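You operate a simulated robot arm through the tools that you are given. There is no shell and no other tool. Be economical: measure what you need, move in short steps, check, and stop when the job is done.

The job below is to be done with a simulated robot arm. You get a single attempt, and the scene is never put back.

## Task
Hang up the handset, play the message and fetch the folder it names.
Fine: the green phone button plays it. Stand the folder in the phone side slot of the folder stand; shut the drawer.

It is judged by the outcome, as a careful person would: the job done as asked, and still so three seconds after it is handed in. It fails if anything else is knocked over, pushed out of place, dropped, spilled or broken.

## Robot
A 6-joint arm with a two-finger parallel gripper, fixed in place. Base frame: the origin is at the foot of the arm, x ahead of it, y to its left, z up. Units: m, rad, N and s.
With the tool pointing down near the work surface it reaches from about 0.1 to 0.6 m from the base axis. Its first joint turns from -2.897 to 2.897 rad. Payload 4.1 kg.
The tool frame sits at the grasp point between the pads (the TCP): z along the fingers, y along the line on which they close. The tips reach 0.023 m beyond it. Largest opening 0.094 m; finger width 0.038, thickness 0.01; the body of the gripper, 0.054 by 0.096 m, starts 0.039 m behind the TCP.
Orientation is told as [roll, pitch, yaw] about the base's x, y, z axes, in that order, counted from this pose: with the fingers straight down and closing along the base's y, the tool's x points along the base's -x, its y along +y and its z along -z.

## Interface
- The arm moves only by the tool servo_tool. Its argument "steps" is one flat list of numbers, 7 for each row, row after row: the opening, from 0 (shut) to 1 (fully open), then the shift along the tool's x, y, z in m, then the turn, a rotation vector about the tool's x, y, z in degrees. In form: [grip, tx, ty, tz, wx, wy, wz, grip, tx, ty, tz, wx, wy, wz, ...]. A call has 1 to 12 rows; each row shifts and turns the commanded pose from where the row before left it, along the tool's axes as they then stand. A row lasts 0.2 s, in which the tool goes at most 0.05 m and 0.15 rad; a call with a longer step from one row to the next is refused whole, and so is a gripper value outside its range. Where a pose cannot be reached the arm comes as near as it can. A force on the tool above 90 N (or 10 N above the force at the start of the call, whichever is more), or a blocked arm, ends the call early, and 0.2 s more pass. Each finger travels about 0.045 m/s and halts on what it meets, pressing with about 37 N; the grip force reading is that of the motor and also rises with nothing between the fingers. The clock runs only during rows and for 0.2 s after the last one: add rows that do not move to give the fingers time. The reply holds the time, the measured pose of the TCP, the force on the tool along the base axes, the opening and the grip force, in the units named above and with some noise.
- Cameras (640 x 400 px; columns grow to the right, rows downward): "scene" is fixed at [0.2271, 0.5062, 1.2276]; the picture's right is [-0.75, -0.66, 0.00], its down [-0.49, 0.56, -0.67] and it looks along [0.44, -0.50, -0.74] (base axes); focal length 214 px, centre (320, 200). "wrist" rides on the gripper at [0.086, 0.016, -0.074] in the tool frame; the picture's right is [-0.18, 0.98, 0.00], its down [-0.58, -0.11, -0.81] and it looks along [-0.79, -0.15, 0.59] (tool axes); focal length 243 px, centre (320, 200). There is no depth. A picture from a camera that has moved, and an enlarged one, comes with that camera's place and axes in the base frame and with its lens. The place of the scene camera against the robot may be out by one fixed shift of up to 0.018 m in any direction.
- camera(camera): a new picture of that camera. No time passes.
- move_column(by): slides the trunk up (or, below 0, down) by that many m; the arm rides with it, the base frame stays. It gives what a move gives, with no picture.
- enlarge(camera, box): a new picture of the part [left, top, right, bottom] of that camera's present view, enlarged. No time passes.
- close_job(): hands the job in; it is judged then, once.

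Go step by step. Nothing tells you positions but the pictures and the camera data: compare them with the known pose of the tool, close in by small moves and look again before you grip or let go. The budget is 120 turns and 68 pictures, counting those below and the enlarged ones. Unless the task says otherwise, let go and move clear before handing in, and close with one line.

The tools are called after ">>>" as name(argument=value, ...) on one line, values as JSON. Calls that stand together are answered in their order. servo_tool: Moves the arm, as the interface text tells. Its arguments: {"type":"object","properties":{"steps":{"type":"array","items":{"type":"number"}}},"required":["steps"]} The other tools are called the same way: move_column (by) slides the trunk up or down; camera (camera) takes a picture; enlarge (camera, box) takes an enlarged picture of a part of a camera's view; close_job () hands the job in.

At the start:

```text
clock: 0.0
tcp_pos: [0.4201, 0.1473, 1.0306]
tcp_rot: [0.0, 0.0, 0.0]
ft_force: [0.7, -0.1, -0.2]
width: 0.094
finger_force: 0.1
trunk travel left (down, up): [-0.375, 0.215]
```

scene: 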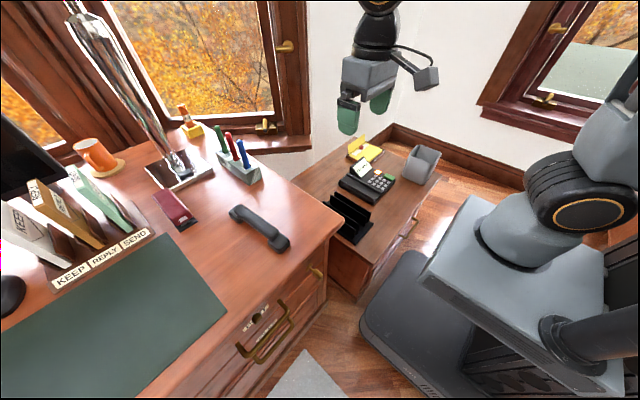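
wrist: 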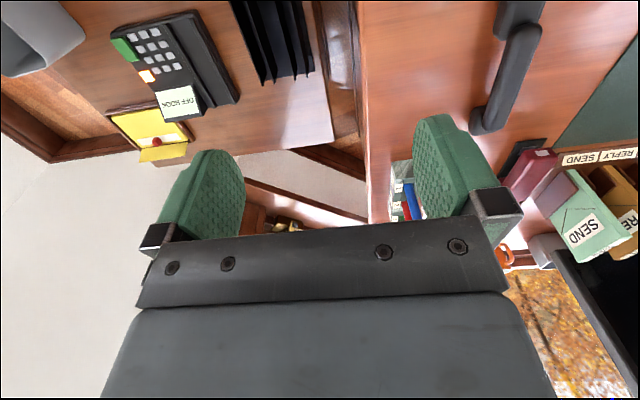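

I see a desk (handset, tray stand with KEEP/REPLY/SEND folders, a drawer below) and a lower side table with the phone base and a black slotted folder stand. First I'll take enlarged looks.

>>> enlarge(camera="scene", box=[290, 120, 450, 300])

>>> enlarge(camera="scene", box=[0, 130, 220, 300])

>>> enlarge(camera="scene", box=[200, 180, 360, 380])

>>> enlarge(camera="wrist", box=[60, 0, 340, 175])

```text
2.22 times, centred on (370, 210) of scene
camera zoom: at [0.2271, 0.5062, 1.2276], right [-0.75, -0.66, 0.0], down [-0.49, 0.56, -0.67], along [0.44, -0.5, -0.74], focal length 477 px, centre (209, 178)
```

zoom: 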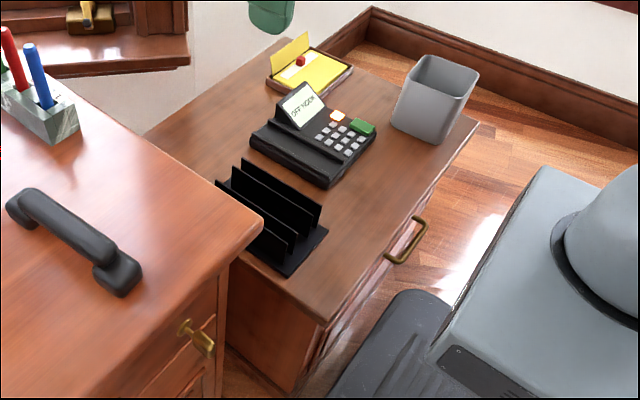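

```text
2.35 times, centred on (110, 215) of scene
camera zoom: at [0.2271, 0.5062, 1.2276], right [-0.75, -0.66, 0.0], down [-0.49, 0.56, -0.67], along [0.44, -0.5, -0.74], focal length 505 px, centre (814, 165)
```

zoom: 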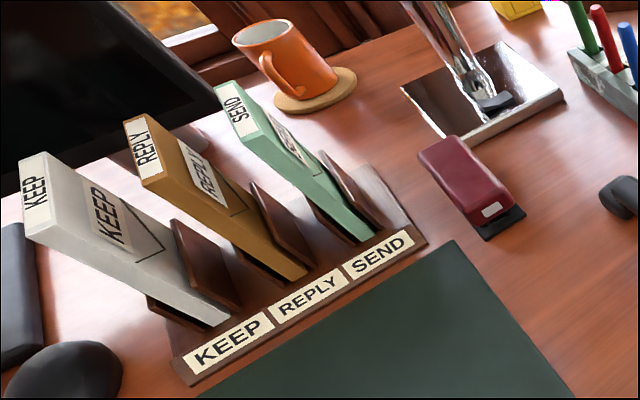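

```text
2.00 times, centred on (280, 280) of scene
camera zoom: at [0.2271, 0.5062, 1.2276], right [-0.75, -0.66, 0.0], down [-0.49, 0.56, -0.67], along [0.44, -0.5, -0.74], focal length 429 px, centre (400, 40)
```

zoom: 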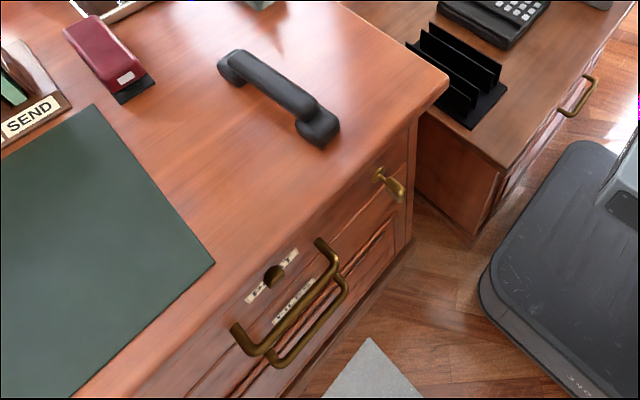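

```text
2.29 times, centred on (200, 88) of wrist
camera zoom: at [0.3329, 0.1634, 1.1069], right [0.18, 0.98, 0.0], down [0.58, -0.11, 0.81], along [0.79, -0.15, -0.59], focal length 555 px, centre (594, 457)
```

zoom: 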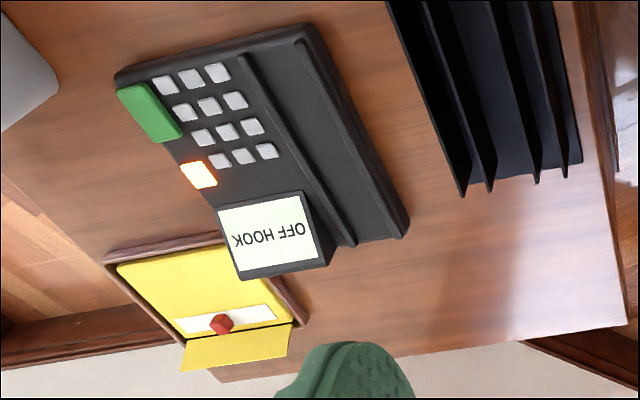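

The screen reads OFF HOOK. I want a closer look at the drawer labels and the keyhole/latch.

>>> enlarge(camera="scene", box=[225, 290, 315, 365])

>>> enlarge(camera="scene", box=[300, 180, 430, 300])

```text
5.33 times, centred on (270, 328) of scene
camera zoom: at [0.2271, 0.5062, 1.2276], right [-0.75, -0.66, 0.0], down [-0.49, 0.56, -0.67], along [0.44, -0.5, -0.74], focal length 1144 px, centre (587, -480)
```

zoom: 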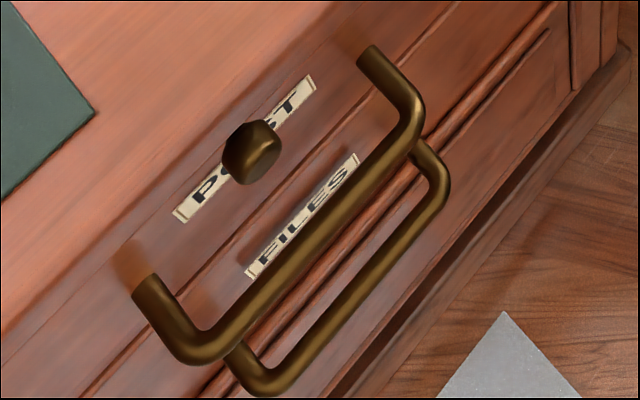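

```text
3.33 times, centred on (365, 240) of scene
camera zoom: at [0.2271, 0.5062, 1.2276], right [-0.75, -0.66, 0.0], down [-0.49, 0.56, -0.67], along [0.44, -0.5, -0.74], focal length 715 px, centre (170, 67)
```

zoom: 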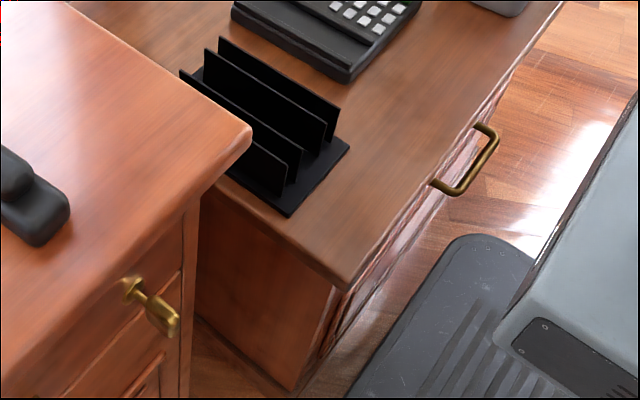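

The handset lies roughly along base x near (0.54, 0.375, 0.78) on the desk. The side table is lower, with its stand around (0.55, -0.07) and the phone near (0.58, -0.3). I'll go and hover over the handset.

>>> servo_tool(steps=[1, -0.016, 0.038, 0.014, 0, 0, 0, 1, -0.016, 0.038, 0.014, 0, 0, 0, 1, -0.016, 0.038, 0.014, 0, 0, 0, 1, -0.016, 0.038, 0.014, 0, 0, 0, 1, -0.016, 0.038, 0.014, 0, 0, 0, 1, -0.016, 0.038, 0.014, 0, 0, 0, 1, 0, 0, 0, 0, 0, 0])

>>> camera(camera="wrist")

>>> camera(camera="scene")

```text
clock: 1.6
tcp_pos: [0.5143, 0.3753, 0.9484]
tcp_rot: [-0.001, 0.0, 0.0]
ft_force: [0.1, -0.4, -0.1]
width: 0.0941
finger_force: 0.0
trunk travel left (down, up): [-0.375, 0.215]
```

```text
59 pictures are left
camera wrist: at [0.4288, 0.3918, 1.025], right [0.18, 0.98, 0.0], down [0.58, -0.11, 0.81], along [0.79, -0.15, -0.59], focal length 243 px, centre (320, 200)
```

wrist: 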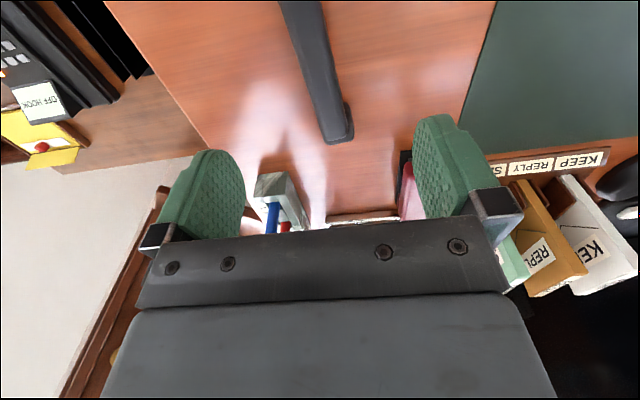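

```text
58 pictures are left
```

scene: 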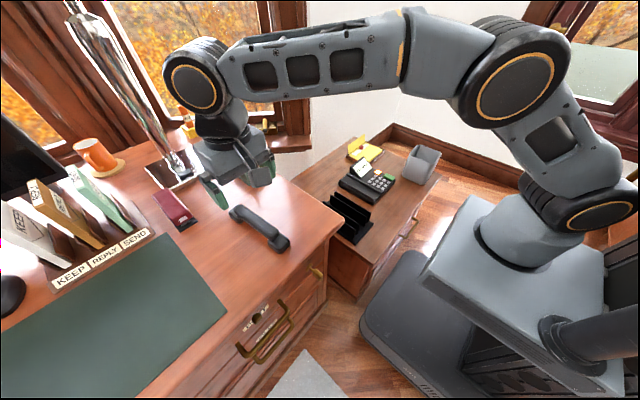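

The handset's axis is yawed about +4.7° and its centre is near (0.548, 0.374). I'll line up with it and go partway down.

>>> servo_tool(steps=[1, -0.034, -0.001, 0.01, 0, 0, -4.7, 1, 0, 0, 0.04, 0, 0, 0, 1, 0, 0, 0.04, 0, 0, 0, 1, 0, 0, 0, 0, 0, 0])

>>> enlarge(camera="scene", box=[190, 150, 310, 260])

>>> camera(camera="wrist")

```text
clock: 2.6
tcp_pos: [0.5489, 0.3728, 0.8594]
tcp_rot: [0.0, 0.0, 0.081]
ft_force: [-1.0, 0.0, 0.3]
width: 0.0939
finger_force: 0.1
trunk travel left (down, up): [-0.375, 0.215]
```

```text
3.64 times, centred on (250, 205) of scene
camera zoom: at [0.2271, 0.5062, 1.2276], right [-0.75, -0.66, 0.0], down [-0.49, 0.56, -0.67], along [0.44, -0.5, -0.74], focal length 780 px, centre (574, 182)
```

zoom: 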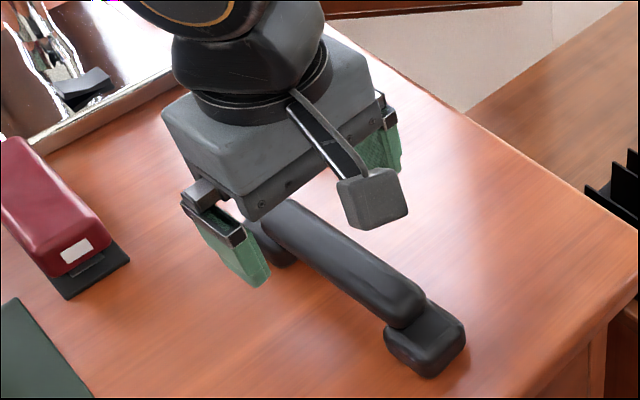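

```text
56 pictures are left
camera wrist: at [0.4614, 0.3815, 0.9356], right [0.1, 0.99, 0.0], down [0.59, -0.06, 0.81], along [0.8, -0.08, -0.59], focal length 243 px, centre (320, 200)
```

wrist: 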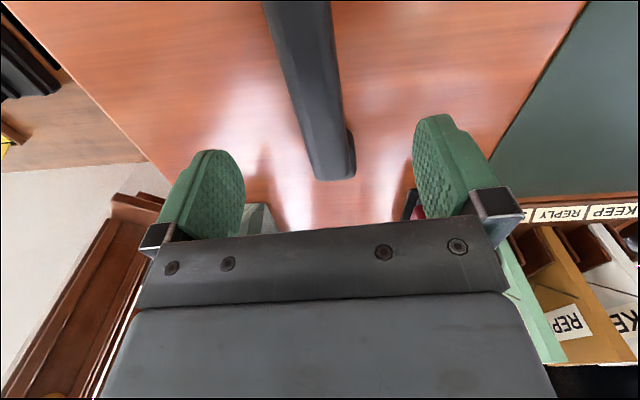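

Handset lies cups down with its raised handle centred between the fingers. I'll lower to around z 0.79.

>>> servo_tool(steps=[1, 0.003, 0, 0.03, 0, 0, 0, 1, 0, 0, 0.025, 0, 0, 0, 1, 0, 0, 0.012, 0, 0, 0, 1, 0, 0, 0, 0, 0, 0])

>>> enlarge(camera="scene", box=[200, 170, 300, 260])

>>> camera(camera="wrist")

```text
clock: 3.6
tcp_pos: [0.5479, 0.3746, 0.7879]
tcp_rot: [0.0, -0.001, 0.083]
ft_force: [-0.2, -0.2, -0.1]
width: 0.094
finger_force: 0.0
trunk travel left (down, up): [-0.375, 0.215]
```

```text
4.44 times, centred on (250, 215) of scene
camera zoom: at [0.2271, 0.5062, 1.2276], right [-0.75, -0.66, 0.0], down [-0.49, 0.56, -0.67], along [0.44, -0.5, -0.74], focal length 953 px, centre (631, 133)
```

zoom: 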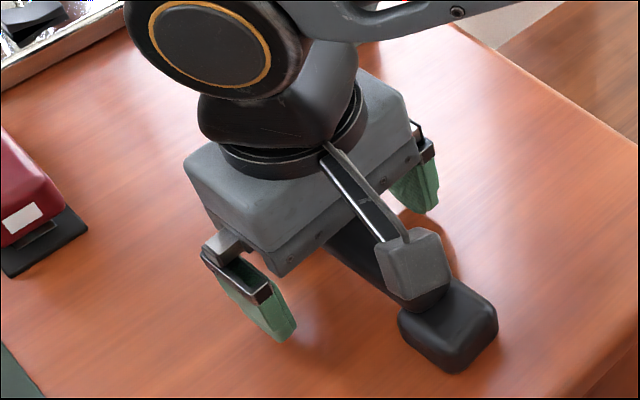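

```text
54 pictures are left
camera wrist: at [0.4601, 0.3834, 0.8651], right [0.1, 0.99, 0.0], down [0.59, -0.06, 0.81], along [0.8, -0.08, -0.59], focal length 243 px, centre (320, 200)
```

wrist: 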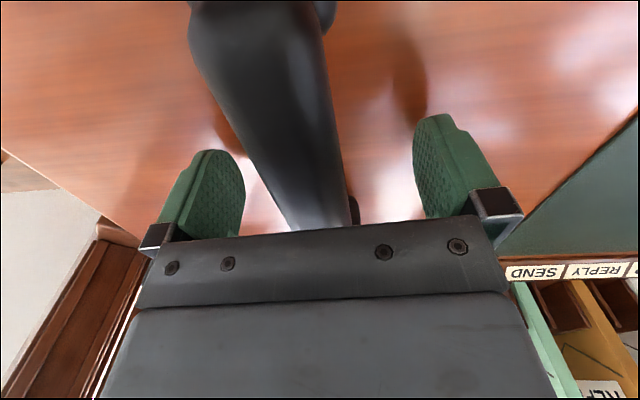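

The alignment is good, apart from a roughly 5 mm offset to -y. I'll correct that and close on the handle.

>>> servo_tool(steps=[1, 0, -0.005, 0, 0, 0, 0, 0.5, 0, 0, 0, 0, 0, 0, 0, 0, 0, 0, 0, 0, 0, 0, 0, 0, 0, 0, 0, 0, 0, 0, 0, 0, 0, 0, 0, 0, 0, 0, 0, 0, 0, 0, 0, 0, 0, 0, 0, 0])

```text
refused: steps must hold 7 numbers for each row
```

>>> servo_tool(steps=[1, 0, -0.005, 0, 0, 0, 0, 0.5, 0, 0, 0, 0, 0, 0, 0, 0, 0, 0, 0, 0, 0, 0, 0, 0, 0, 0, 0, 0, 0, 0, 0, 0, 0, 0, 0, 0, 0, 0, 0, 0, 0, 0])

>>> camera(camera="wrist")

```text
clock: 5.0
tcp_pos: [0.5478, 0.3698, 0.7905]
tcp_rot: [0.001, -0.001, 0.082]
ft_force: [-0.2, 0.7, 0.4]
width: 0.03
finger_force: 37.1
trunk travel left (down, up): [-0.375, 0.215]
```

```text
53 pictures are left
camera wrist: at [0.4593, 0.3786, 0.8658], right [0.1, 0.99, 0.0], down [0.59, -0.06, 0.81], along [0.8, -0.08, -0.59], focal length 243 px, centre (320, 200)
```

wrist: 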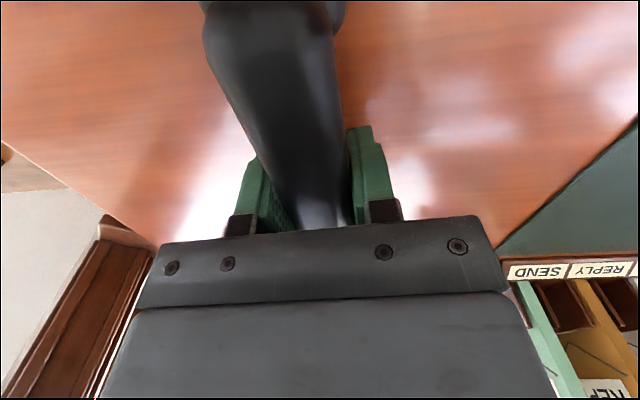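

The handset is gripped at width 0.03. I'll lift it, level the yaw and carry it toward the side table, stopping short to look at the phone.

>>> servo_tool(steps=[0, 0, 0, -0.03, 0, 0, 0, 0, 0, 0, -0.045, 0, 0, 0, 0, 0, 0, -0.045, 0, 0, 4.7, 0, 0.01, -0.045, 0, 0, 0, 0, 0, 0.01, -0.045, 0, 0, 0, 0, 0, 0.01, -0.045, 0, 0, 0, 0, 0, 0.01, -0.045, 0, 0, 0, 0, 0, 0.01, -0.045, 0.0, 0, 0, 0, 0, 0.01, -0.045, 0.0, 0, 0, 0, 0, 0.01, -0.045, 0.0, 0, 0, 0, 0, 0.01, -0.045, 0.0, 0, 0, 0, 0, 0.01, -0.045, 0.0, 0, 0, 0])

>>> camera(camera="wrist")

>>> camera(camera="scene")

```text
clock: 7.6
tcp_pos: [0.4579, -0.0379, 0.9092]
tcp_rot: [-0.001, 0.0, -0.001]
ft_force: [-0.6, 0.7, -1.7]
width: 0.0297
finger_force: 37.1
trunk travel left (down, up): [-0.375, 0.215]
```

```text
52 pictures are left
camera wrist: at [0.3701, -0.0222, 0.985], right [0.18, 0.98, 0.0], down [0.58, -0.11, 0.81], along [0.79, -0.15, -0.59], focal length 243 px, centre (320, 200)
```

wrist: 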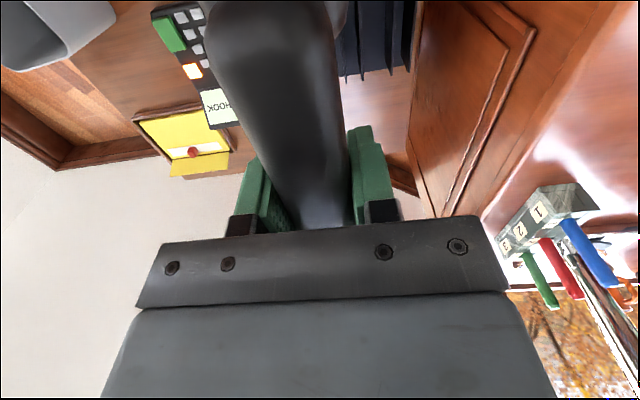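

```text
51 pictures are left
```

scene: 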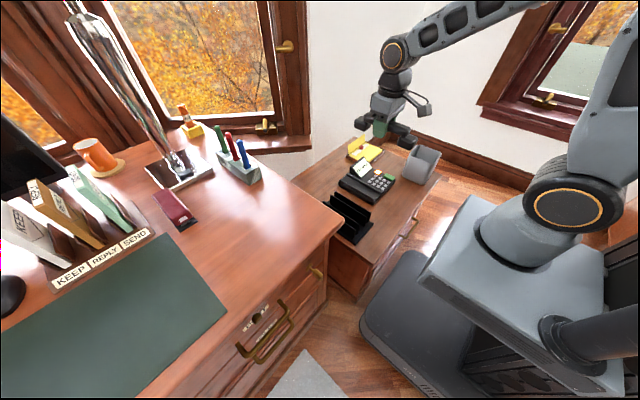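

The phone cradle is at y of about -0.2 but I can't yet fix its height. I'll back off and go lower for a better view of the phone to the left of the held handset.

>>> servo_tool(steps=[0, 0.02, 0, 0.04, 0, 0, 0, 0, 0.02, 0, 0.04, 0, 0, 0, 0, 0.02, 0, 0.04, 0, 0, 0, 0, 0.01, 0, 0.04, 0, 0, 0, 0, 0, 0, 0, 0, 0, 0])

>>> camera(camera="wrist")

```text
clock: 8.8
tcp_pos: [0.3852, -0.0359, 0.7492]
tcp_rot: [-0.001, 0.001, -0.001]
ft_force: [-0.1, -0.1, -2.2]
width: 0.0295
finger_force: 36.8
trunk travel left (down, up): [-0.375, 0.215]
```

```text
50 pictures are left
camera wrist: at [0.2981, -0.0211, 0.8253], right [0.18, 0.98, 0.0], down [0.58, -0.11, 0.81], along [0.79, -0.15, -0.59], focal length 243 px, centre (320, 200)
```

wrist: 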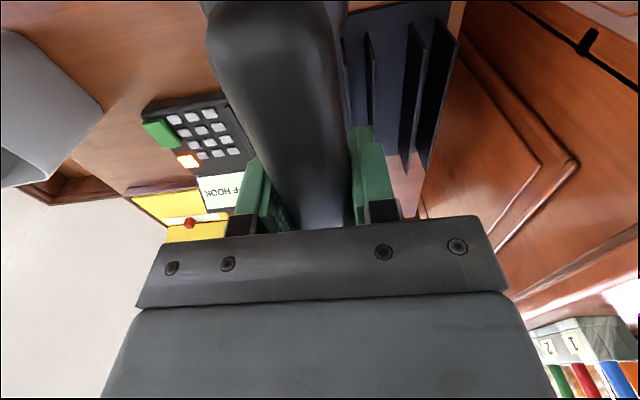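

By triangulation the green button is near (0.487, -0.302, 0.52) and the cradle strip is centred near (0.56, -0.157). I'll look at the cradle's shape.

>>> enlarge(camera="scene", box=[320, 145, 410, 245])

```text
4.00 times, centred on (365, 195) of scene
camera zoom: at [0.2271, 0.5062, 1.2276], right [-0.75, -0.66, 0.0], down [-0.49, 0.56, -0.67], along [0.44, -0.5, -0.74], focal length 858 px, centre (140, 220)
```

zoom: 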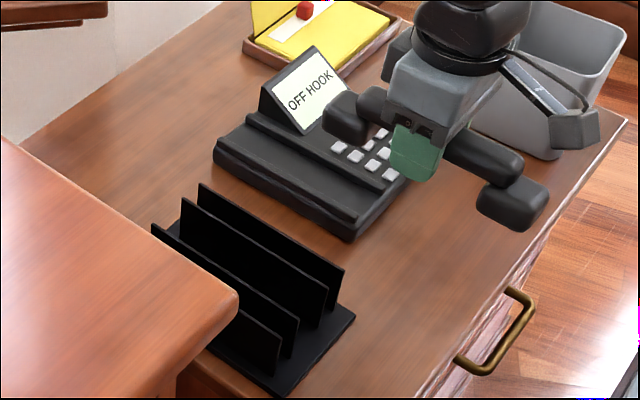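

Cradle strip is clear and the handset is held level. I'll move over it and lower to z of about 0.62.

>>> servo_tool(steps=[0, -0.0356, -0.0242, 0, 0, 0, 0, 0, -0.0356, -0.0242, 0, 0, 0, 0, 0, -0.0356, -0.0242, 0, 0, 0, 0, 0, -0.0356, -0.0242, 0, 0, 0, 0, 0, -0.0356, -0.0242, 0, 0, 0, 0, 0, 0, 0, 0.043, 0, 0, 0, 0, 0, 0, 0.043, 0, 0, 0, 0, 0, 0, 0.043, 0, 0, 0, 0, 0, 0, 0, 0, 0, 0])

>>> enlarge(camera="scene", box=[320, 125, 410, 225])

>>> camera(camera="wrist")

```text
clock: 10.8
tcp_pos: [0.5654, -0.1545, 0.6198]
tcp_rot: [0.0, 0.001, 0.001]
ft_force: [0.5, 0.0, -2.3]
width: 0.0295
finger_force: 37.2
trunk travel left (down, up): [-0.375, 0.215]
```

```text
4.00 times, centred on (365, 175) of scene
camera zoom: at [0.2271, 0.5062, 1.2276], right [-0.75, -0.66, 0.0], down [-0.49, 0.56, -0.67], along [0.44, -0.5, -0.74], focal length 858 px, centre (140, 300)
```

zoom: 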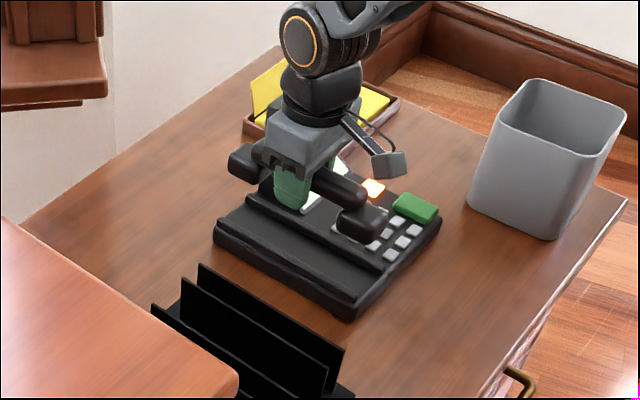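

```text
47 pictures are left
camera wrist: at [0.4779, -0.1385, 0.6957], right [0.18, 0.98, 0.0], down [0.58, -0.11, 0.81], along [0.79, -0.15, -0.59], focal length 243 px, centre (320, 200)
```

wrist: 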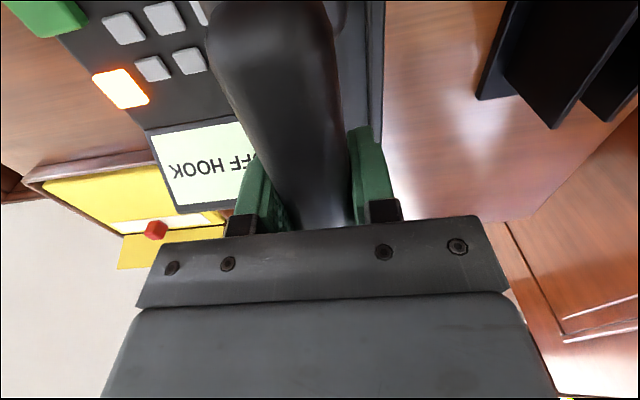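

The handset is aligned with the cradle strip. I'll lower in small steps, watching force.

>>> servo_tool(steps=[0, 0, 0, 0.02, 0, 0, 0, 0, 0, 0, 0.02, 0, 0, 0, 0, 0, 0, 0.015, 0, 0, 0, 0, 0, 0, 0, 0, 0, 0])

>>> enlarge(camera="scene", box=[335, 145, 405, 215])

```text
clock: 11.8
tcp_pos: [0.5662, -0.1568, 0.5681]
tcp_rot: [-0.003, -0.009, -0.001]
ft_force: [2.8, 1.9, 26.4]
width: 0.0299
finger_force: 36.5
trunk travel left (down, up): [-0.375, 0.215]
```

```text
5.71 times, centred on (370, 180) of scene
camera zoom: at [0.2271, 0.5062, 1.2276], right [-0.75, -0.66, 0.0], down [-0.49, 0.56, -0.67], along [0.44, -0.5, -0.74], focal length 1226 px, centre (34, 314)
```

zoom: 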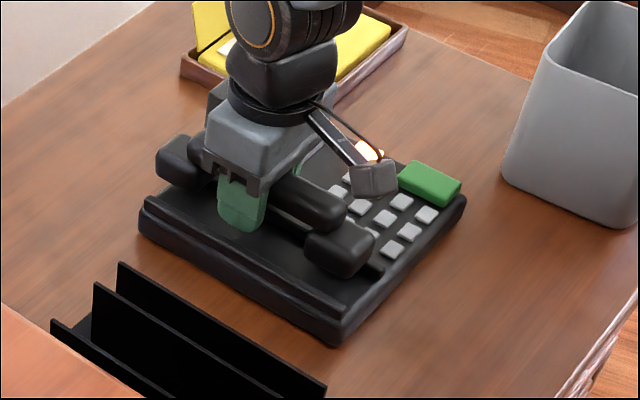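

Contact came at z of about 0.568, and the handset seems a little too close to the keypad ridge. I'll lift slightly, shift it about 9 mm to +y, and look.

>>> servo_tool(steps=[0, 0, 0, -0.015, 0, 0, 0, 0, 0, 0.009, 0, 0, 0, 0, 0, 0, 0, 0, 0, 0, 0])

>>> enlarge(camera="scene", box=[335, 145, 405, 215])

>>> camera(camera="wrist")

```text
clock: 12.6
tcp_pos: [0.5651, -0.1472, 0.5793]
tcp_rot: [0.0, 0.002, -0.001]
ft_force: [0.2, -0.1, -2.0]
width: 0.0292
finger_force: 37.0
trunk travel left (down, up): [-0.375, 0.215]
```

```text
5.71 times, centred on (370, 180) of scene
camera zoom: at [0.2271, 0.5062, 1.2276], right [-0.75, -0.66, 0.0], down [-0.49, 0.56, -0.67], along [0.44, -0.5, -0.74], focal length 1226 px, centre (34, 314)
```

zoom: 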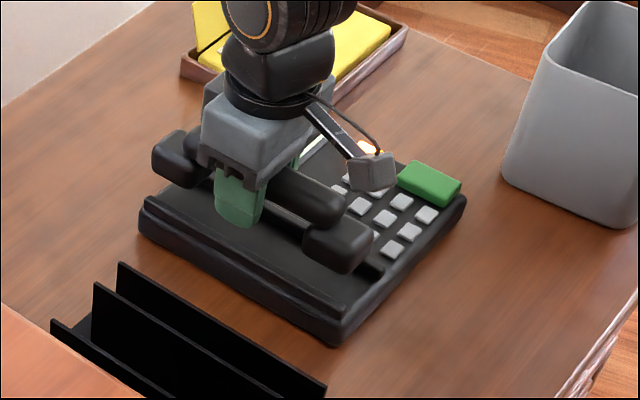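

```text
44 pictures are left
camera wrist: at [0.4783, -0.1316, 0.6552], right [0.18, 0.98, 0.0], down [0.58, -0.11, 0.81], along [0.79, -0.15, -0.59], focal length 243 px, centre (320, 200)
```

wrist: 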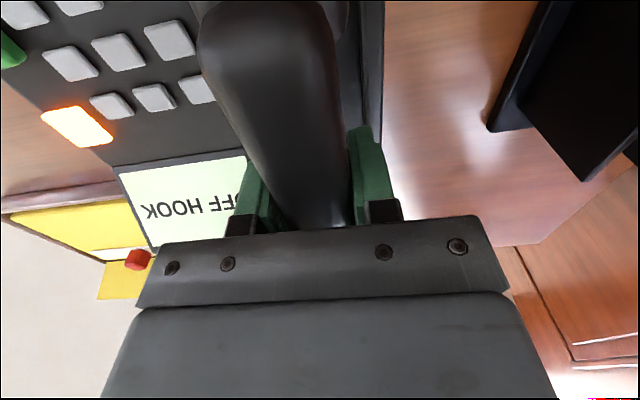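

Nearly centred, with about 2 mm to go. I'll lower again to see at what height it seats.

>>> servo_tool(steps=[0, 0, 0.002, 0.006, 0, 0, 0, 0, 0, 0, 0.006, 0, 0, 0, 0, 0, 0, 0.004, 0, 0, 0, 0, 0, 0, 0.004, 0, 0, 0, 0, 0, 0, 0.004, 0, 0, 0, 0, 0, 0, 0, 0, 0, 0])

>>> enlarge(camera="scene", box=[335, 145, 405, 215])

```text
clock: 14.0
tcp_pos: [0.565, -0.1457, 0.5644]
tcp_rot: [-0.003, -0.011, 0.0]
ft_force: [-16.9, 4.0, 65.9]
width: 0.0298
finger_force: 37.0
trunk travel left (down, up): [-0.375, 0.215]
```

```text
5.71 times, centred on (370, 180) of scene
camera zoom: at [0.2271, 0.5062, 1.2276], right [-0.75, -0.66, 0.0], down [-0.49, 0.56, -0.67], along [0.44, -0.5, -0.74], focal length 1226 px, centre (34, 314)
```

zoom: 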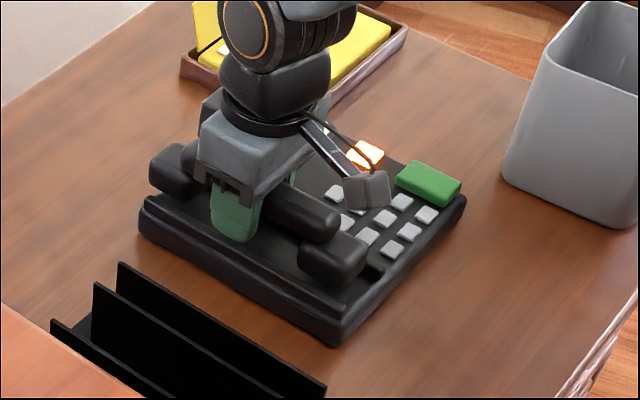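

It is seated at the same height (about 0.565), so the handset is resting on the cradle. I'll relieve the pressure and open a little.

>>> servo_tool(steps=[0, 0, 0, -0.007, 0, 0, 0, 0, 0, 0, 0, 0, 0, 0, 0.4, 0, 0, 0, 0, 0, 0, 0.55, 0, 0, 0, 0, 0, 0, 0.55, 0, 0, 0, 0, 0, 0])

>>> camera(camera="wrist")

>>> enlarge(camera="scene", box=[335, 145, 405, 215])

```text
clock: 15.2
tcp_pos: [0.5636, -0.1447, 0.5646]
tcp_rot: [0.0, 0.001, 0.002]
ft_force: [-2.5, 0.1, 14.7]
width: 0.0516
finger_force: 0.0
trunk travel left (down, up): [-0.375, 0.215]
```

```text
42 pictures are left
camera wrist: at [0.477, -0.1294, 0.6408], right [0.18, 0.98, 0.0], down [0.58, -0.11, 0.81], along [0.79, -0.15, -0.59], focal length 243 px, centre (320, 200)
```

wrist: 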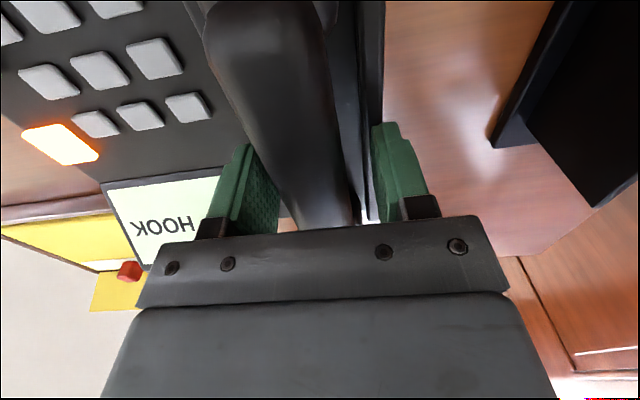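

```text
5.71 times, centred on (370, 180) of scene
camera zoom: at [0.2271, 0.5062, 1.2276], right [-0.75, -0.66, 0.0], down [-0.49, 0.56, -0.67], along [0.44, -0.5, -0.74], focal length 1226 px, centre (34, 314)
```

zoom: 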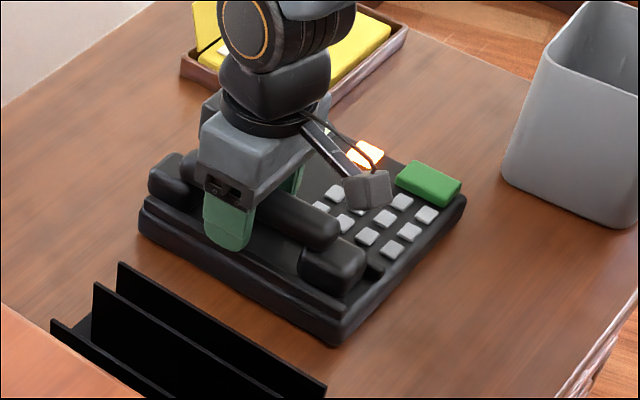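

Handset released. I'll go straight up and check the display.

>>> servo_tool(steps=[0.55, 0, 0, -0.02, 0, 0, 0, 0.55, 0, 0, -0.04, 0, 0, 0, 0.55, 0, 0, -0.04, 0, 0, 0, 0.55, 0, 0, 0, 0, 0, 0])

>>> camera(camera="wrist")

>>> enlarge(camera="scene", box=[325, 140, 405, 220])

```text
clock: 16.2
tcp_pos: [0.5638, -0.1479, 0.6647]
tcp_rot: [-0.001, 0.0, 0.001]
ft_force: [-0.3, 0.3, 0.3]
width: 0.0516
finger_force: 0.0
trunk travel left (down, up): [-0.375, 0.215]
```

```text
40 pictures are left
camera wrist: at [0.4769, -0.1327, 0.7393], right [0.18, 0.98, 0.0], down [0.58, -0.11, 0.81], along [0.79, -0.15, -0.59], focal length 243 px, centre (320, 200)
```

wrist: 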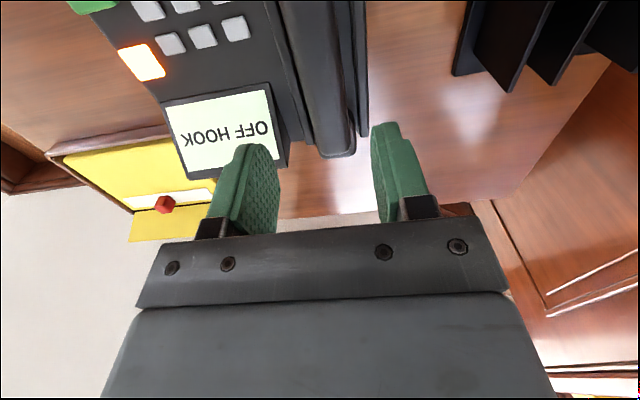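

```text
5.00 times, centred on (365, 180) of scene
camera zoom: at [0.2271, 0.5062, 1.2276], right [-0.75, -0.66, 0.0], down [-0.49, 0.56, -0.67], along [0.44, -0.5, -0.74], focal length 1072 px, centre (95, 300)
```

zoom: 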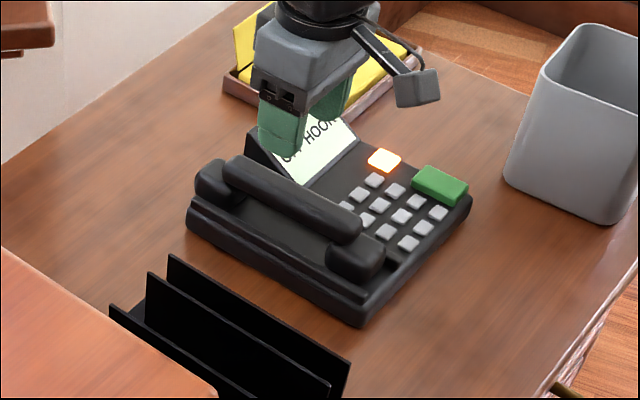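

The handset sits in the cradle, but the display still reads OFF HOOK. I'll back away and look straight at the seating.

>>> servo_tool(steps=[0.55, 0.045, 0, -0.01, 0, 0, 0, 0.55, 0.045, 0.0, -0.01, 0, 0, 0, 0.55, 0.045, 0.0, 0, 0, 0, 0, 0.55, 0, 0, 0, 0, 0, 0])

>>> camera(camera="wrist")

```text
clock: 17.2
tcp_pos: [0.4273, -0.1474, 0.6831]
tcp_rot: [0.0, 0.001, 0.0]
ft_force: [-0.3, 0.8, 0.0]
width: 0.0518
finger_force: 0.1
trunk travel left (down, up): [-0.375, 0.215]
```

```text
38 pictures are left
camera wrist: at [0.3412, -0.1313, 0.7585], right [0.18, 0.98, 0.0], down [0.58, -0.11, 0.81], along [0.79, -0.15, -0.59], focal length 243 px, centre (320, 200)
```

wrist: 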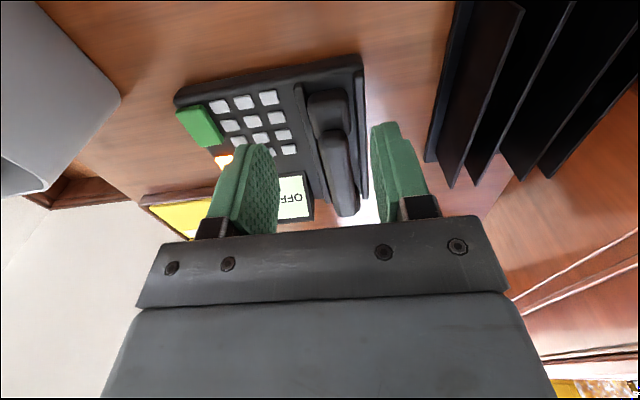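

>>> enlarge(camera="wrist", box=[250, 40, 410, 230])

>>> enlarge(camera="scene", box=[340, 155, 405, 220])

```text
2.11 times, centred on (330, 135) of wrist
camera zoom: at [0.3412, -0.1313, 0.7585], right [0.18, 0.98, 0.0], down [0.58, -0.11, 0.81], along [0.79, -0.15, -0.59], focal length 511 px, centre (299, 337)
```

zoom: 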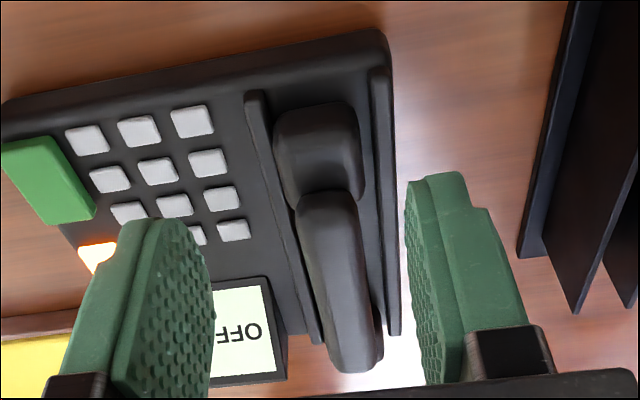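

```text
6.15 times, centred on (372, 188) of scene
camera zoom: at [0.2271, 0.5062, 1.2276], right [-0.75, -0.66, 0.0], down [-0.49, 0.56, -0.67], along [0.44, -0.5, -0.74], focal length 1320 px, centre (-3, 277)
```

zoom: 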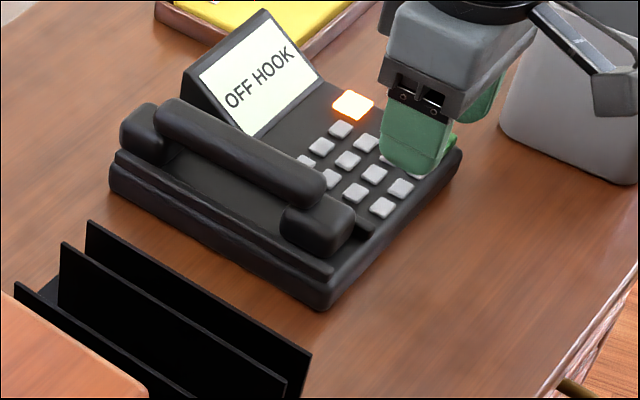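

The handset may be sitting loosely on the ridges, since my fingertips touched them. I'll close the fingers and press gently on the middle of the handle to seat it.

>>> servo_tool(steps=[0, -0.04, 0, 0, 0, 0, 0, 0, -0.04, 0, 0, 0, 0, 0, 0, -0.03, 0, 0, 0, 0, 0, 0, 0, 0, 0.03, 0, 0, 0, 0, 0, 0, 0.03, 0, 0, 0, 0, 0, 0, 0.015, 0, 0, 0, 0, 0, 0, 0.008, 0, 0, 0, 0, 0, 0, 0, 0, 0, 0])

>>> enlarge(camera="scene", box=[335, 145, 405, 215])

```text
clock: 19.0
tcp_pos: [0.5406, -0.1461, 0.6043]
tcp_rot: [-0.001, -0.006, -0.001]
ft_force: [-4.5, 3.3, 28.6]
width: 0.0
finger_force: 36.6
trunk travel left (down, up): [-0.375, 0.215]
```

```text
5.71 times, centred on (370, 180) of scene
camera zoom: at [0.2271, 0.5062, 1.2276], right [-0.75, -0.66, 0.0], down [-0.49, 0.56, -0.67], along [0.44, -0.5, -0.74], focal length 1226 px, centre (34, 314)
```

zoom: 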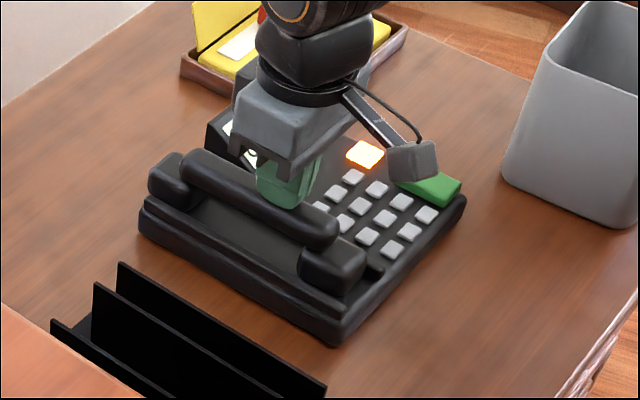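

Pressed with about 28 N on the handle. I'll retract and check the display.

>>> servo_tool(steps=[0, 0, 0, -0.03, 0, 0, 0, 0, 0, 0, -0.04, 0, 0, 0, 0, 0.04, 0, 0, 0, 0, 0, 0, 0.04, 0, 0, 0, 0, 0, 0, 0.04, 0, 0, 0, 0, 0, 0, 0, 0, 0, 0, 0, 0])

>>> enlarge(camera="scene", box=[335, 150, 405, 220])

```text
clock: 20.4
tcp_pos: [0.4179, -0.1462, 0.6732]
tcp_rot: [-0.001, 0.0, -0.001]
ft_force: [0.2, 0.3, -0.7]
width: 0.0
finger_force: 36.8
trunk travel left (down, up): [-0.375, 0.215]
```

```text
5.71 times, centred on (370, 185) of scene
camera zoom: at [0.2271, 0.5062, 1.2276], right [-0.75, -0.66, 0.0], down [-0.49, 0.56, -0.67], along [0.44, -0.5, -0.74], focal length 1226 px, centre (34, 286)
```

zoom: 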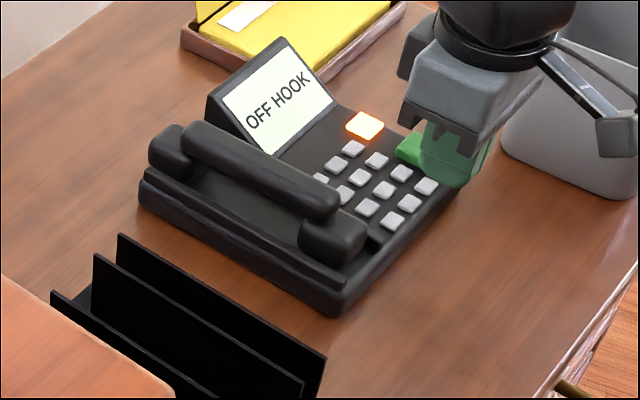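

It still reads OFF HOOK, although the handset looks centred between the ridges. I'll look at the cradle from the +y side to see what is off.

>>> servo_tool(steps=[0, 0.02, 0.04, -0.01, 0, 0, 0, 0, 0.02, 0.04, 0, 0, 0, 0, 0, 0.02, 0.04, 0, 0, 0, 0, 0, 0, 0.02, 0, 0, 0, 0, 0, 0, 0, 0, 0, 0, 0])

>>> enlarge(camera="wrist", box=[110, 30, 350, 200])

```text
clock: 21.6
tcp_pos: [0.3587, -0.0035, 0.6793]
tcp_rot: [0.001, 0.001, 0.0]
ft_force: [0.5, -0.4, -0.5]
width: 0.0
finger_force: 37.1
trunk travel left (down, up): [-0.375, 0.215]
```

```text
2.35 times, centred on (230, 115) of wrist
camera zoom: at [0.2726, 0.0115, 0.7555], right [0.18, 0.98, 0.0], down [0.58, -0.11, 0.81], along [0.79, -0.15, -0.59], focal length 571 px, centre (532, 400)
```

zoom: 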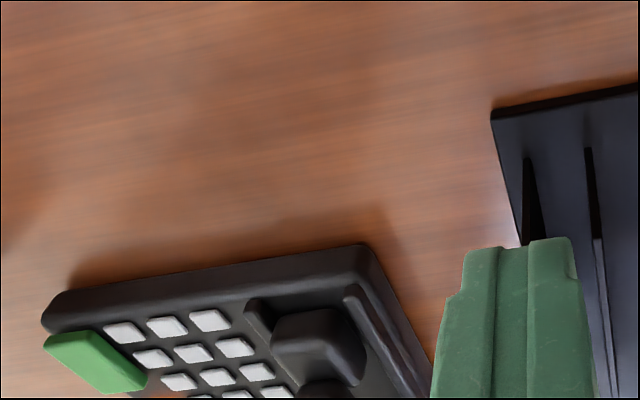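

I need a sharper view of how the cups sit in the channel.

>>> enlarge(camera="scene", box=[348, 166, 388, 194])

```text
14.29 times, centred on (368, 180) of scene
camera zoom: at [0.2271, 0.5062, 1.2276], right [-0.75, -0.66, 0.0], down [-0.49, 0.56, -0.67], along [0.44, -0.5, -0.74], focal length 3064 px, centre (-366, 486)
```

zoom: 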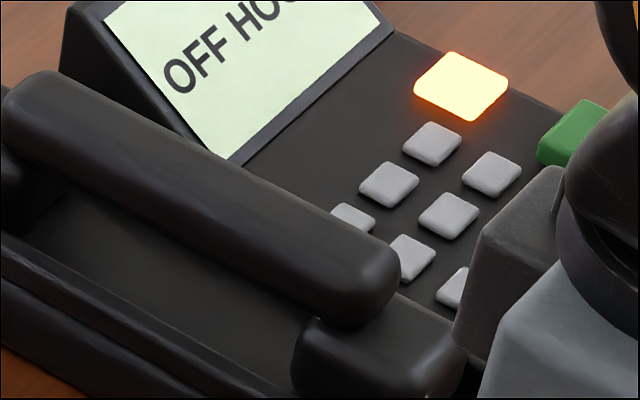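

>>> enlarge(camera="scene", box=[360, 178, 390, 200])

>>> enlarge(camera="scene", box=[335, 160, 365, 182])

```text
16.00 times, centred on (375, 189) of scene
camera zoom: at [0.2271, 0.5062, 1.2276], right [-0.75, -0.66, 0.0], down [-0.49, 0.56, -0.67], along [0.44, -0.5, -0.74], focal length 3432 px, centre (-560, 376)
```

zoom: 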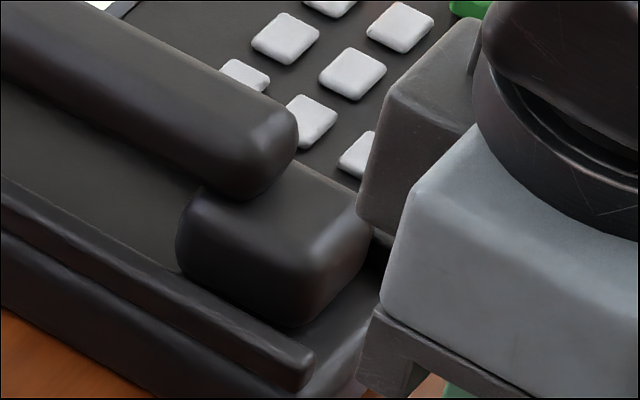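

```text
16.00 times, centred on (350, 171) of scene
camera zoom: at [0.2271, 0.5062, 1.2276], right [-0.75, -0.66, 0.0], down [-0.49, 0.56, -0.67], along [0.44, -0.5, -0.74], focal length 3432 px, centre (-160, 664)
```

zoom: 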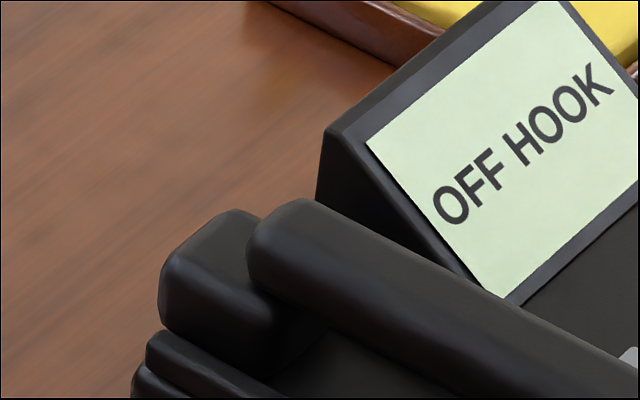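

The handset seems about 6 mm too far in +x and 3 mm toward the keypad. I'll regrip it with the fingertips above the ridges and re-seat it centred.

>>> servo_tool(steps=[0.62, -0.0335, -0.0237, 0, 0, 0, 0, 0.62, -0.0335, -0.0237, 0, 0, 0, 0, 0.62, -0.0335, -0.0237, 0, 0, 0, 0, 0.62, -0.0335, -0.0237, 0, 0, 0, 0, 0.62, -0.0335, -0.0237, 0, 0, 0, 0, 0.62, -0.0335, -0.0237, 0, 0, 0, 0, 0.62, 0, 0, 0.04, 0, 0, 0, 0.62, 0, 0, 0.04, 0, 0, 0, 0.62, 0, 0, 0.026, 0, 0, 0, 0.62, 0, 0, 0, 0, 0, 0])

>>> servo_tool(steps=[0.3, 0, 0, 0, 0, 0, 0, 0, 0, 0, 0, 0, 0, 0, 0, 0, 0, 0, 0, 0, 0, 0, 0, 0, 0, 0, 0, 0])

```text
clock: 23.8
tcp_pos: [0.561, -0.1509, 0.5768]
tcp_rot: [0.0, 0.0, 0.0]
ft_force: [0.0, -0.8, -0.5]
width: 0.0584
finger_force: 0.0
trunk travel left (down, up): [-0.375, 0.215]
```

```text
clock: 24.8
tcp_pos: [0.56, -0.1478, 0.5768]
tcp_rot: [0.001, -0.002, 0.001]
ft_force: [1.2, 19.2, 1.6]
width: 0.0296
finger_force: 36.9
trunk travel left (down, up): [-0.375, 0.215]
```

The handset was resting against the keypad-side ridge, as the +y force on the tool shows. I'll lift slightly, shift by -6 mm x and +y, and lower again.

>>> servo_tool(steps=[0, 0, 0, -0.008, 0, 0, 0, 0, 0.006, 0.0065, 0, 0, 0, 0, 0, 0, 0, 0, 0, 0, 0, 0, 0, 0, 0.004, 0, 0, 0, 0, 0, 0, 0.003, 0, 0, 0, 0, 0, 0, 0.002, 0, 0, 0, 0, 0, 0, 0, 0, 0, 0])

```text
clock: 26.4
tcp_pos: [0.5564, -0.1414, 0.5775]
tcp_rot: [-0.002, -0.004, 0.001]
ft_force: [2.3, -1.3, 20.2]
width: 0.0297
finger_force: 37.1
trunk travel left (down, up): [-0.375, 0.215]
```

>>> servo_tool(steps=[0, 0, 0, -0.002, 0, 0, 0, 0.4, 0, 0, 0, 0, 0, 0, 0.55, 0, 0, 0, 0, 0, 0, 0.55, 0, 0, 0, 0, 0, 0, 0.55, 0, 0, -0.04, 0, 0, 0, 0.55, 0, 0, -0.04, 0, 0, 0, 0.55, 0.04, 0, 0, 0, 0, 0, 0.55, 0.04, 0, 0, 0, 0, 0, 0.55, 0.04, 0, 0, 0, 0, 0, 0.55, 0, 0, 0, 0, 0, 0])

>>> enlarge(camera="scene", box=[340, 155, 396, 207])

```text
clock: 28.6
tcp_pos: [0.4338, -0.1443, 0.658]
tcp_rot: [0.001, 0.0, 0.001]
ft_force: [-0.3, 0.0, -0.5]
width: 0.0518
finger_force: 0.0
trunk travel left (down, up): [-0.375, 0.215]
```

```text
7.69 times, centred on (368, 181) of scene
camera zoom: at [0.2271, 0.5062, 1.2276], right [-0.75, -0.66, 0.0], down [-0.49, 0.56, -0.67], along [0.44, -0.5, -0.74], focal length 1650 px, centre (-49, 346)
```

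zoom: 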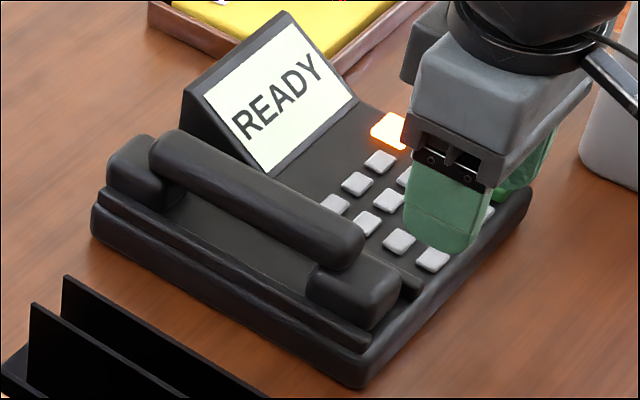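

The display now says READY. Next the green button: I'll close the fingers and hover near it.

>>> servo_tool(steps=[0, 0.0085, -0.039, 0, 0, 0, 0, 0, 0.0085, -0.039, 0, 0, 0, 0, 0, 0.0085, -0.039, 0, 0, 0, 0, 0, 0.0085, -0.039, 0, 0, 0, 0, 0, 0, 0, 0, 0, 0, 0])

>>> camera(camera="wrist")

```text
clock: 29.8
tcp_pos: [0.4022, -0.2958, 0.6584]
tcp_rot: [-0.002, 0.001, 0.0]
ft_force: [0.1, 0.5, -0.3]
width: 0.0
finger_force: 36.8
trunk travel left (down, up): [-0.375, 0.215]
```

```text
28 pictures are left
camera wrist: at [0.316, -0.2804, 0.7348], right [0.18, 0.98, 0.0], down [0.58, -0.11, 0.81], along [0.79, -0.15, -0.59], focal length 243 px, centre (320, 200)
```

wrist: 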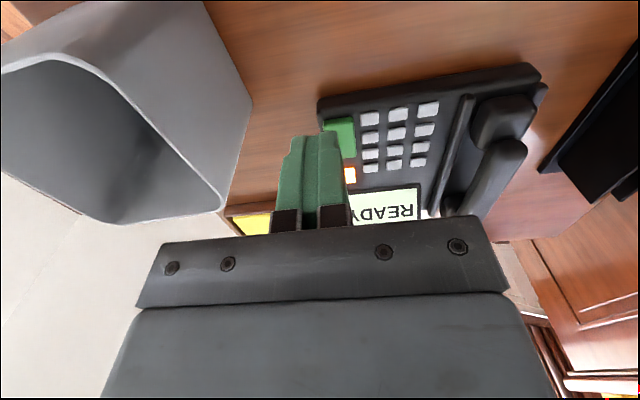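

Button centre is about (0.485, -0.291). I'll move over it and press down gently.

>>> servo_tool(steps=[0, -0.0415, 0.0025, 0, 0, 0, 0, 0, -0.0415, 0.0025, 0, 0, 0, 0, 0, 0, 0, 0.04, 0, 0, 0, 0, 0, 0, 0.03, 0, 0, 0, 0, 0, 0, 0.015, 0, 0, 0, 0, 0, 0, 0.008, 0, 0, 0, 0, 0, 0, 0, 0, 0, 0])

>>> enlarge(camera="scene", box=[340, 140, 420, 210])

```text
clock: 31.4
tcp_pos: [0.4843, -0.2937, 0.5634]
tcp_rot: [-0.001, 0.0, 0.001]
ft_force: [-1.1, 0.3, 0.6]
width: 0.0001
finger_force: 36.7
trunk travel left (down, up): [-0.375, 0.215]
```

```text
5.71 times, centred on (380, 175) of scene
camera zoom: at [0.2271, 0.5062, 1.2276], right [-0.75, -0.66, 0.0], down [-0.49, 0.56, -0.67], along [0.44, -0.5, -0.74], focal length 1226 px, centre (-23, 343)
```

zoom: 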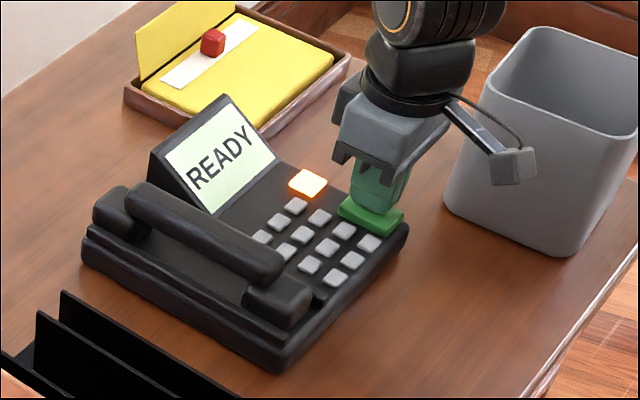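

The finger is right over the button. I'll press a few millimetres more.

>>> servo_tool(steps=[0, 0, 0, 0.004, 0, 0, 0, 0, 0, 0, 0.004, 0, 0, 0, 0, 0, 0, 0.003, 0, 0, 0, 0, 0, 0, 0, 0, 0, 0])

>>> enlarge(camera="scene", box=[340, 140, 420, 210])

```text
clock: 32.4
tcp_pos: [0.4845, -0.2941, 0.5551]
tcp_rot: [-0.004, -0.005, 0.0]
ft_force: [-0.1, 5.1, 32.0]
width: 0.0
finger_force: 36.8
trunk travel left (down, up): [-0.375, 0.215]
```

```text
5.71 times, centred on (380, 175) of scene
camera zoom: at [0.2271, 0.5062, 1.2276], right [-0.75, -0.66, 0.0], down [-0.49, 0.56, -0.67], along [0.44, -0.5, -0.74], focal length 1226 px, centre (-23, 343)
```

zoom: 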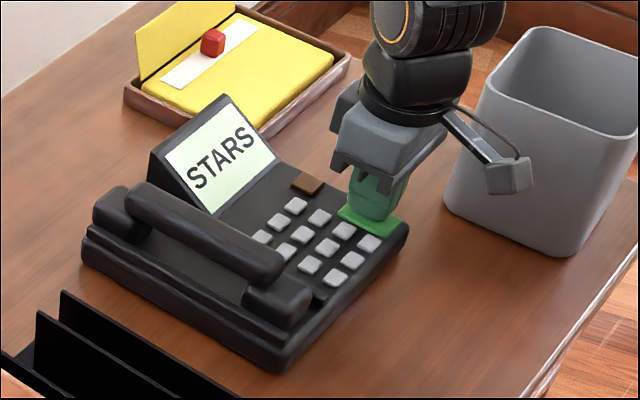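

The display shows "STARS" and the message light is off. I'll lift away and check whether the message goes on.

>>> servo_tool(steps=[0, 0, 0, -0.03, 0, 0, 0, 0, 0, 0, -0.04, 0, 0, 0, 0, 0, 0, -0.04, 0, 0, 0, 0, 0, 0, 0, 0, 0, 0])

>>> enlarge(camera="scene", box=[340, 140, 420, 210])

```text
clock: 33.4
tcp_pos: [0.4863, -0.2926, 0.664]
tcp_rot: [0.0, 0.0, 0.0]
ft_force: [0.0, 0.3, 0.5]
width: 0.0
finger_force: 37.2
trunk travel left (down, up): [-0.375, 0.215]
```

```text
5.71 times, centred on (380, 175) of scene
camera zoom: at [0.2271, 0.5062, 1.2276], right [-0.75, -0.66, 0.0], down [-0.49, 0.56, -0.67], along [0.44, -0.5, -0.74], focal length 1226 px, centre (-23, 343)
```

zoom: 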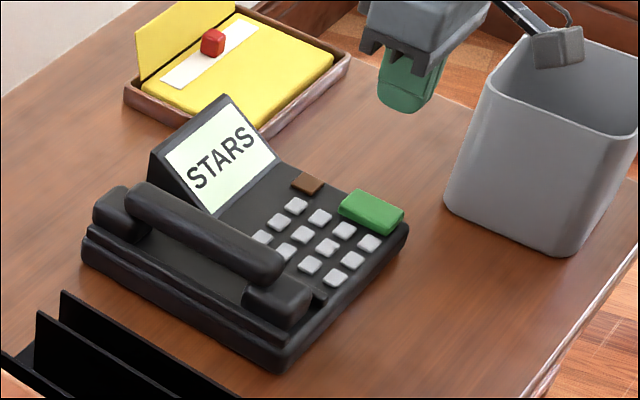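

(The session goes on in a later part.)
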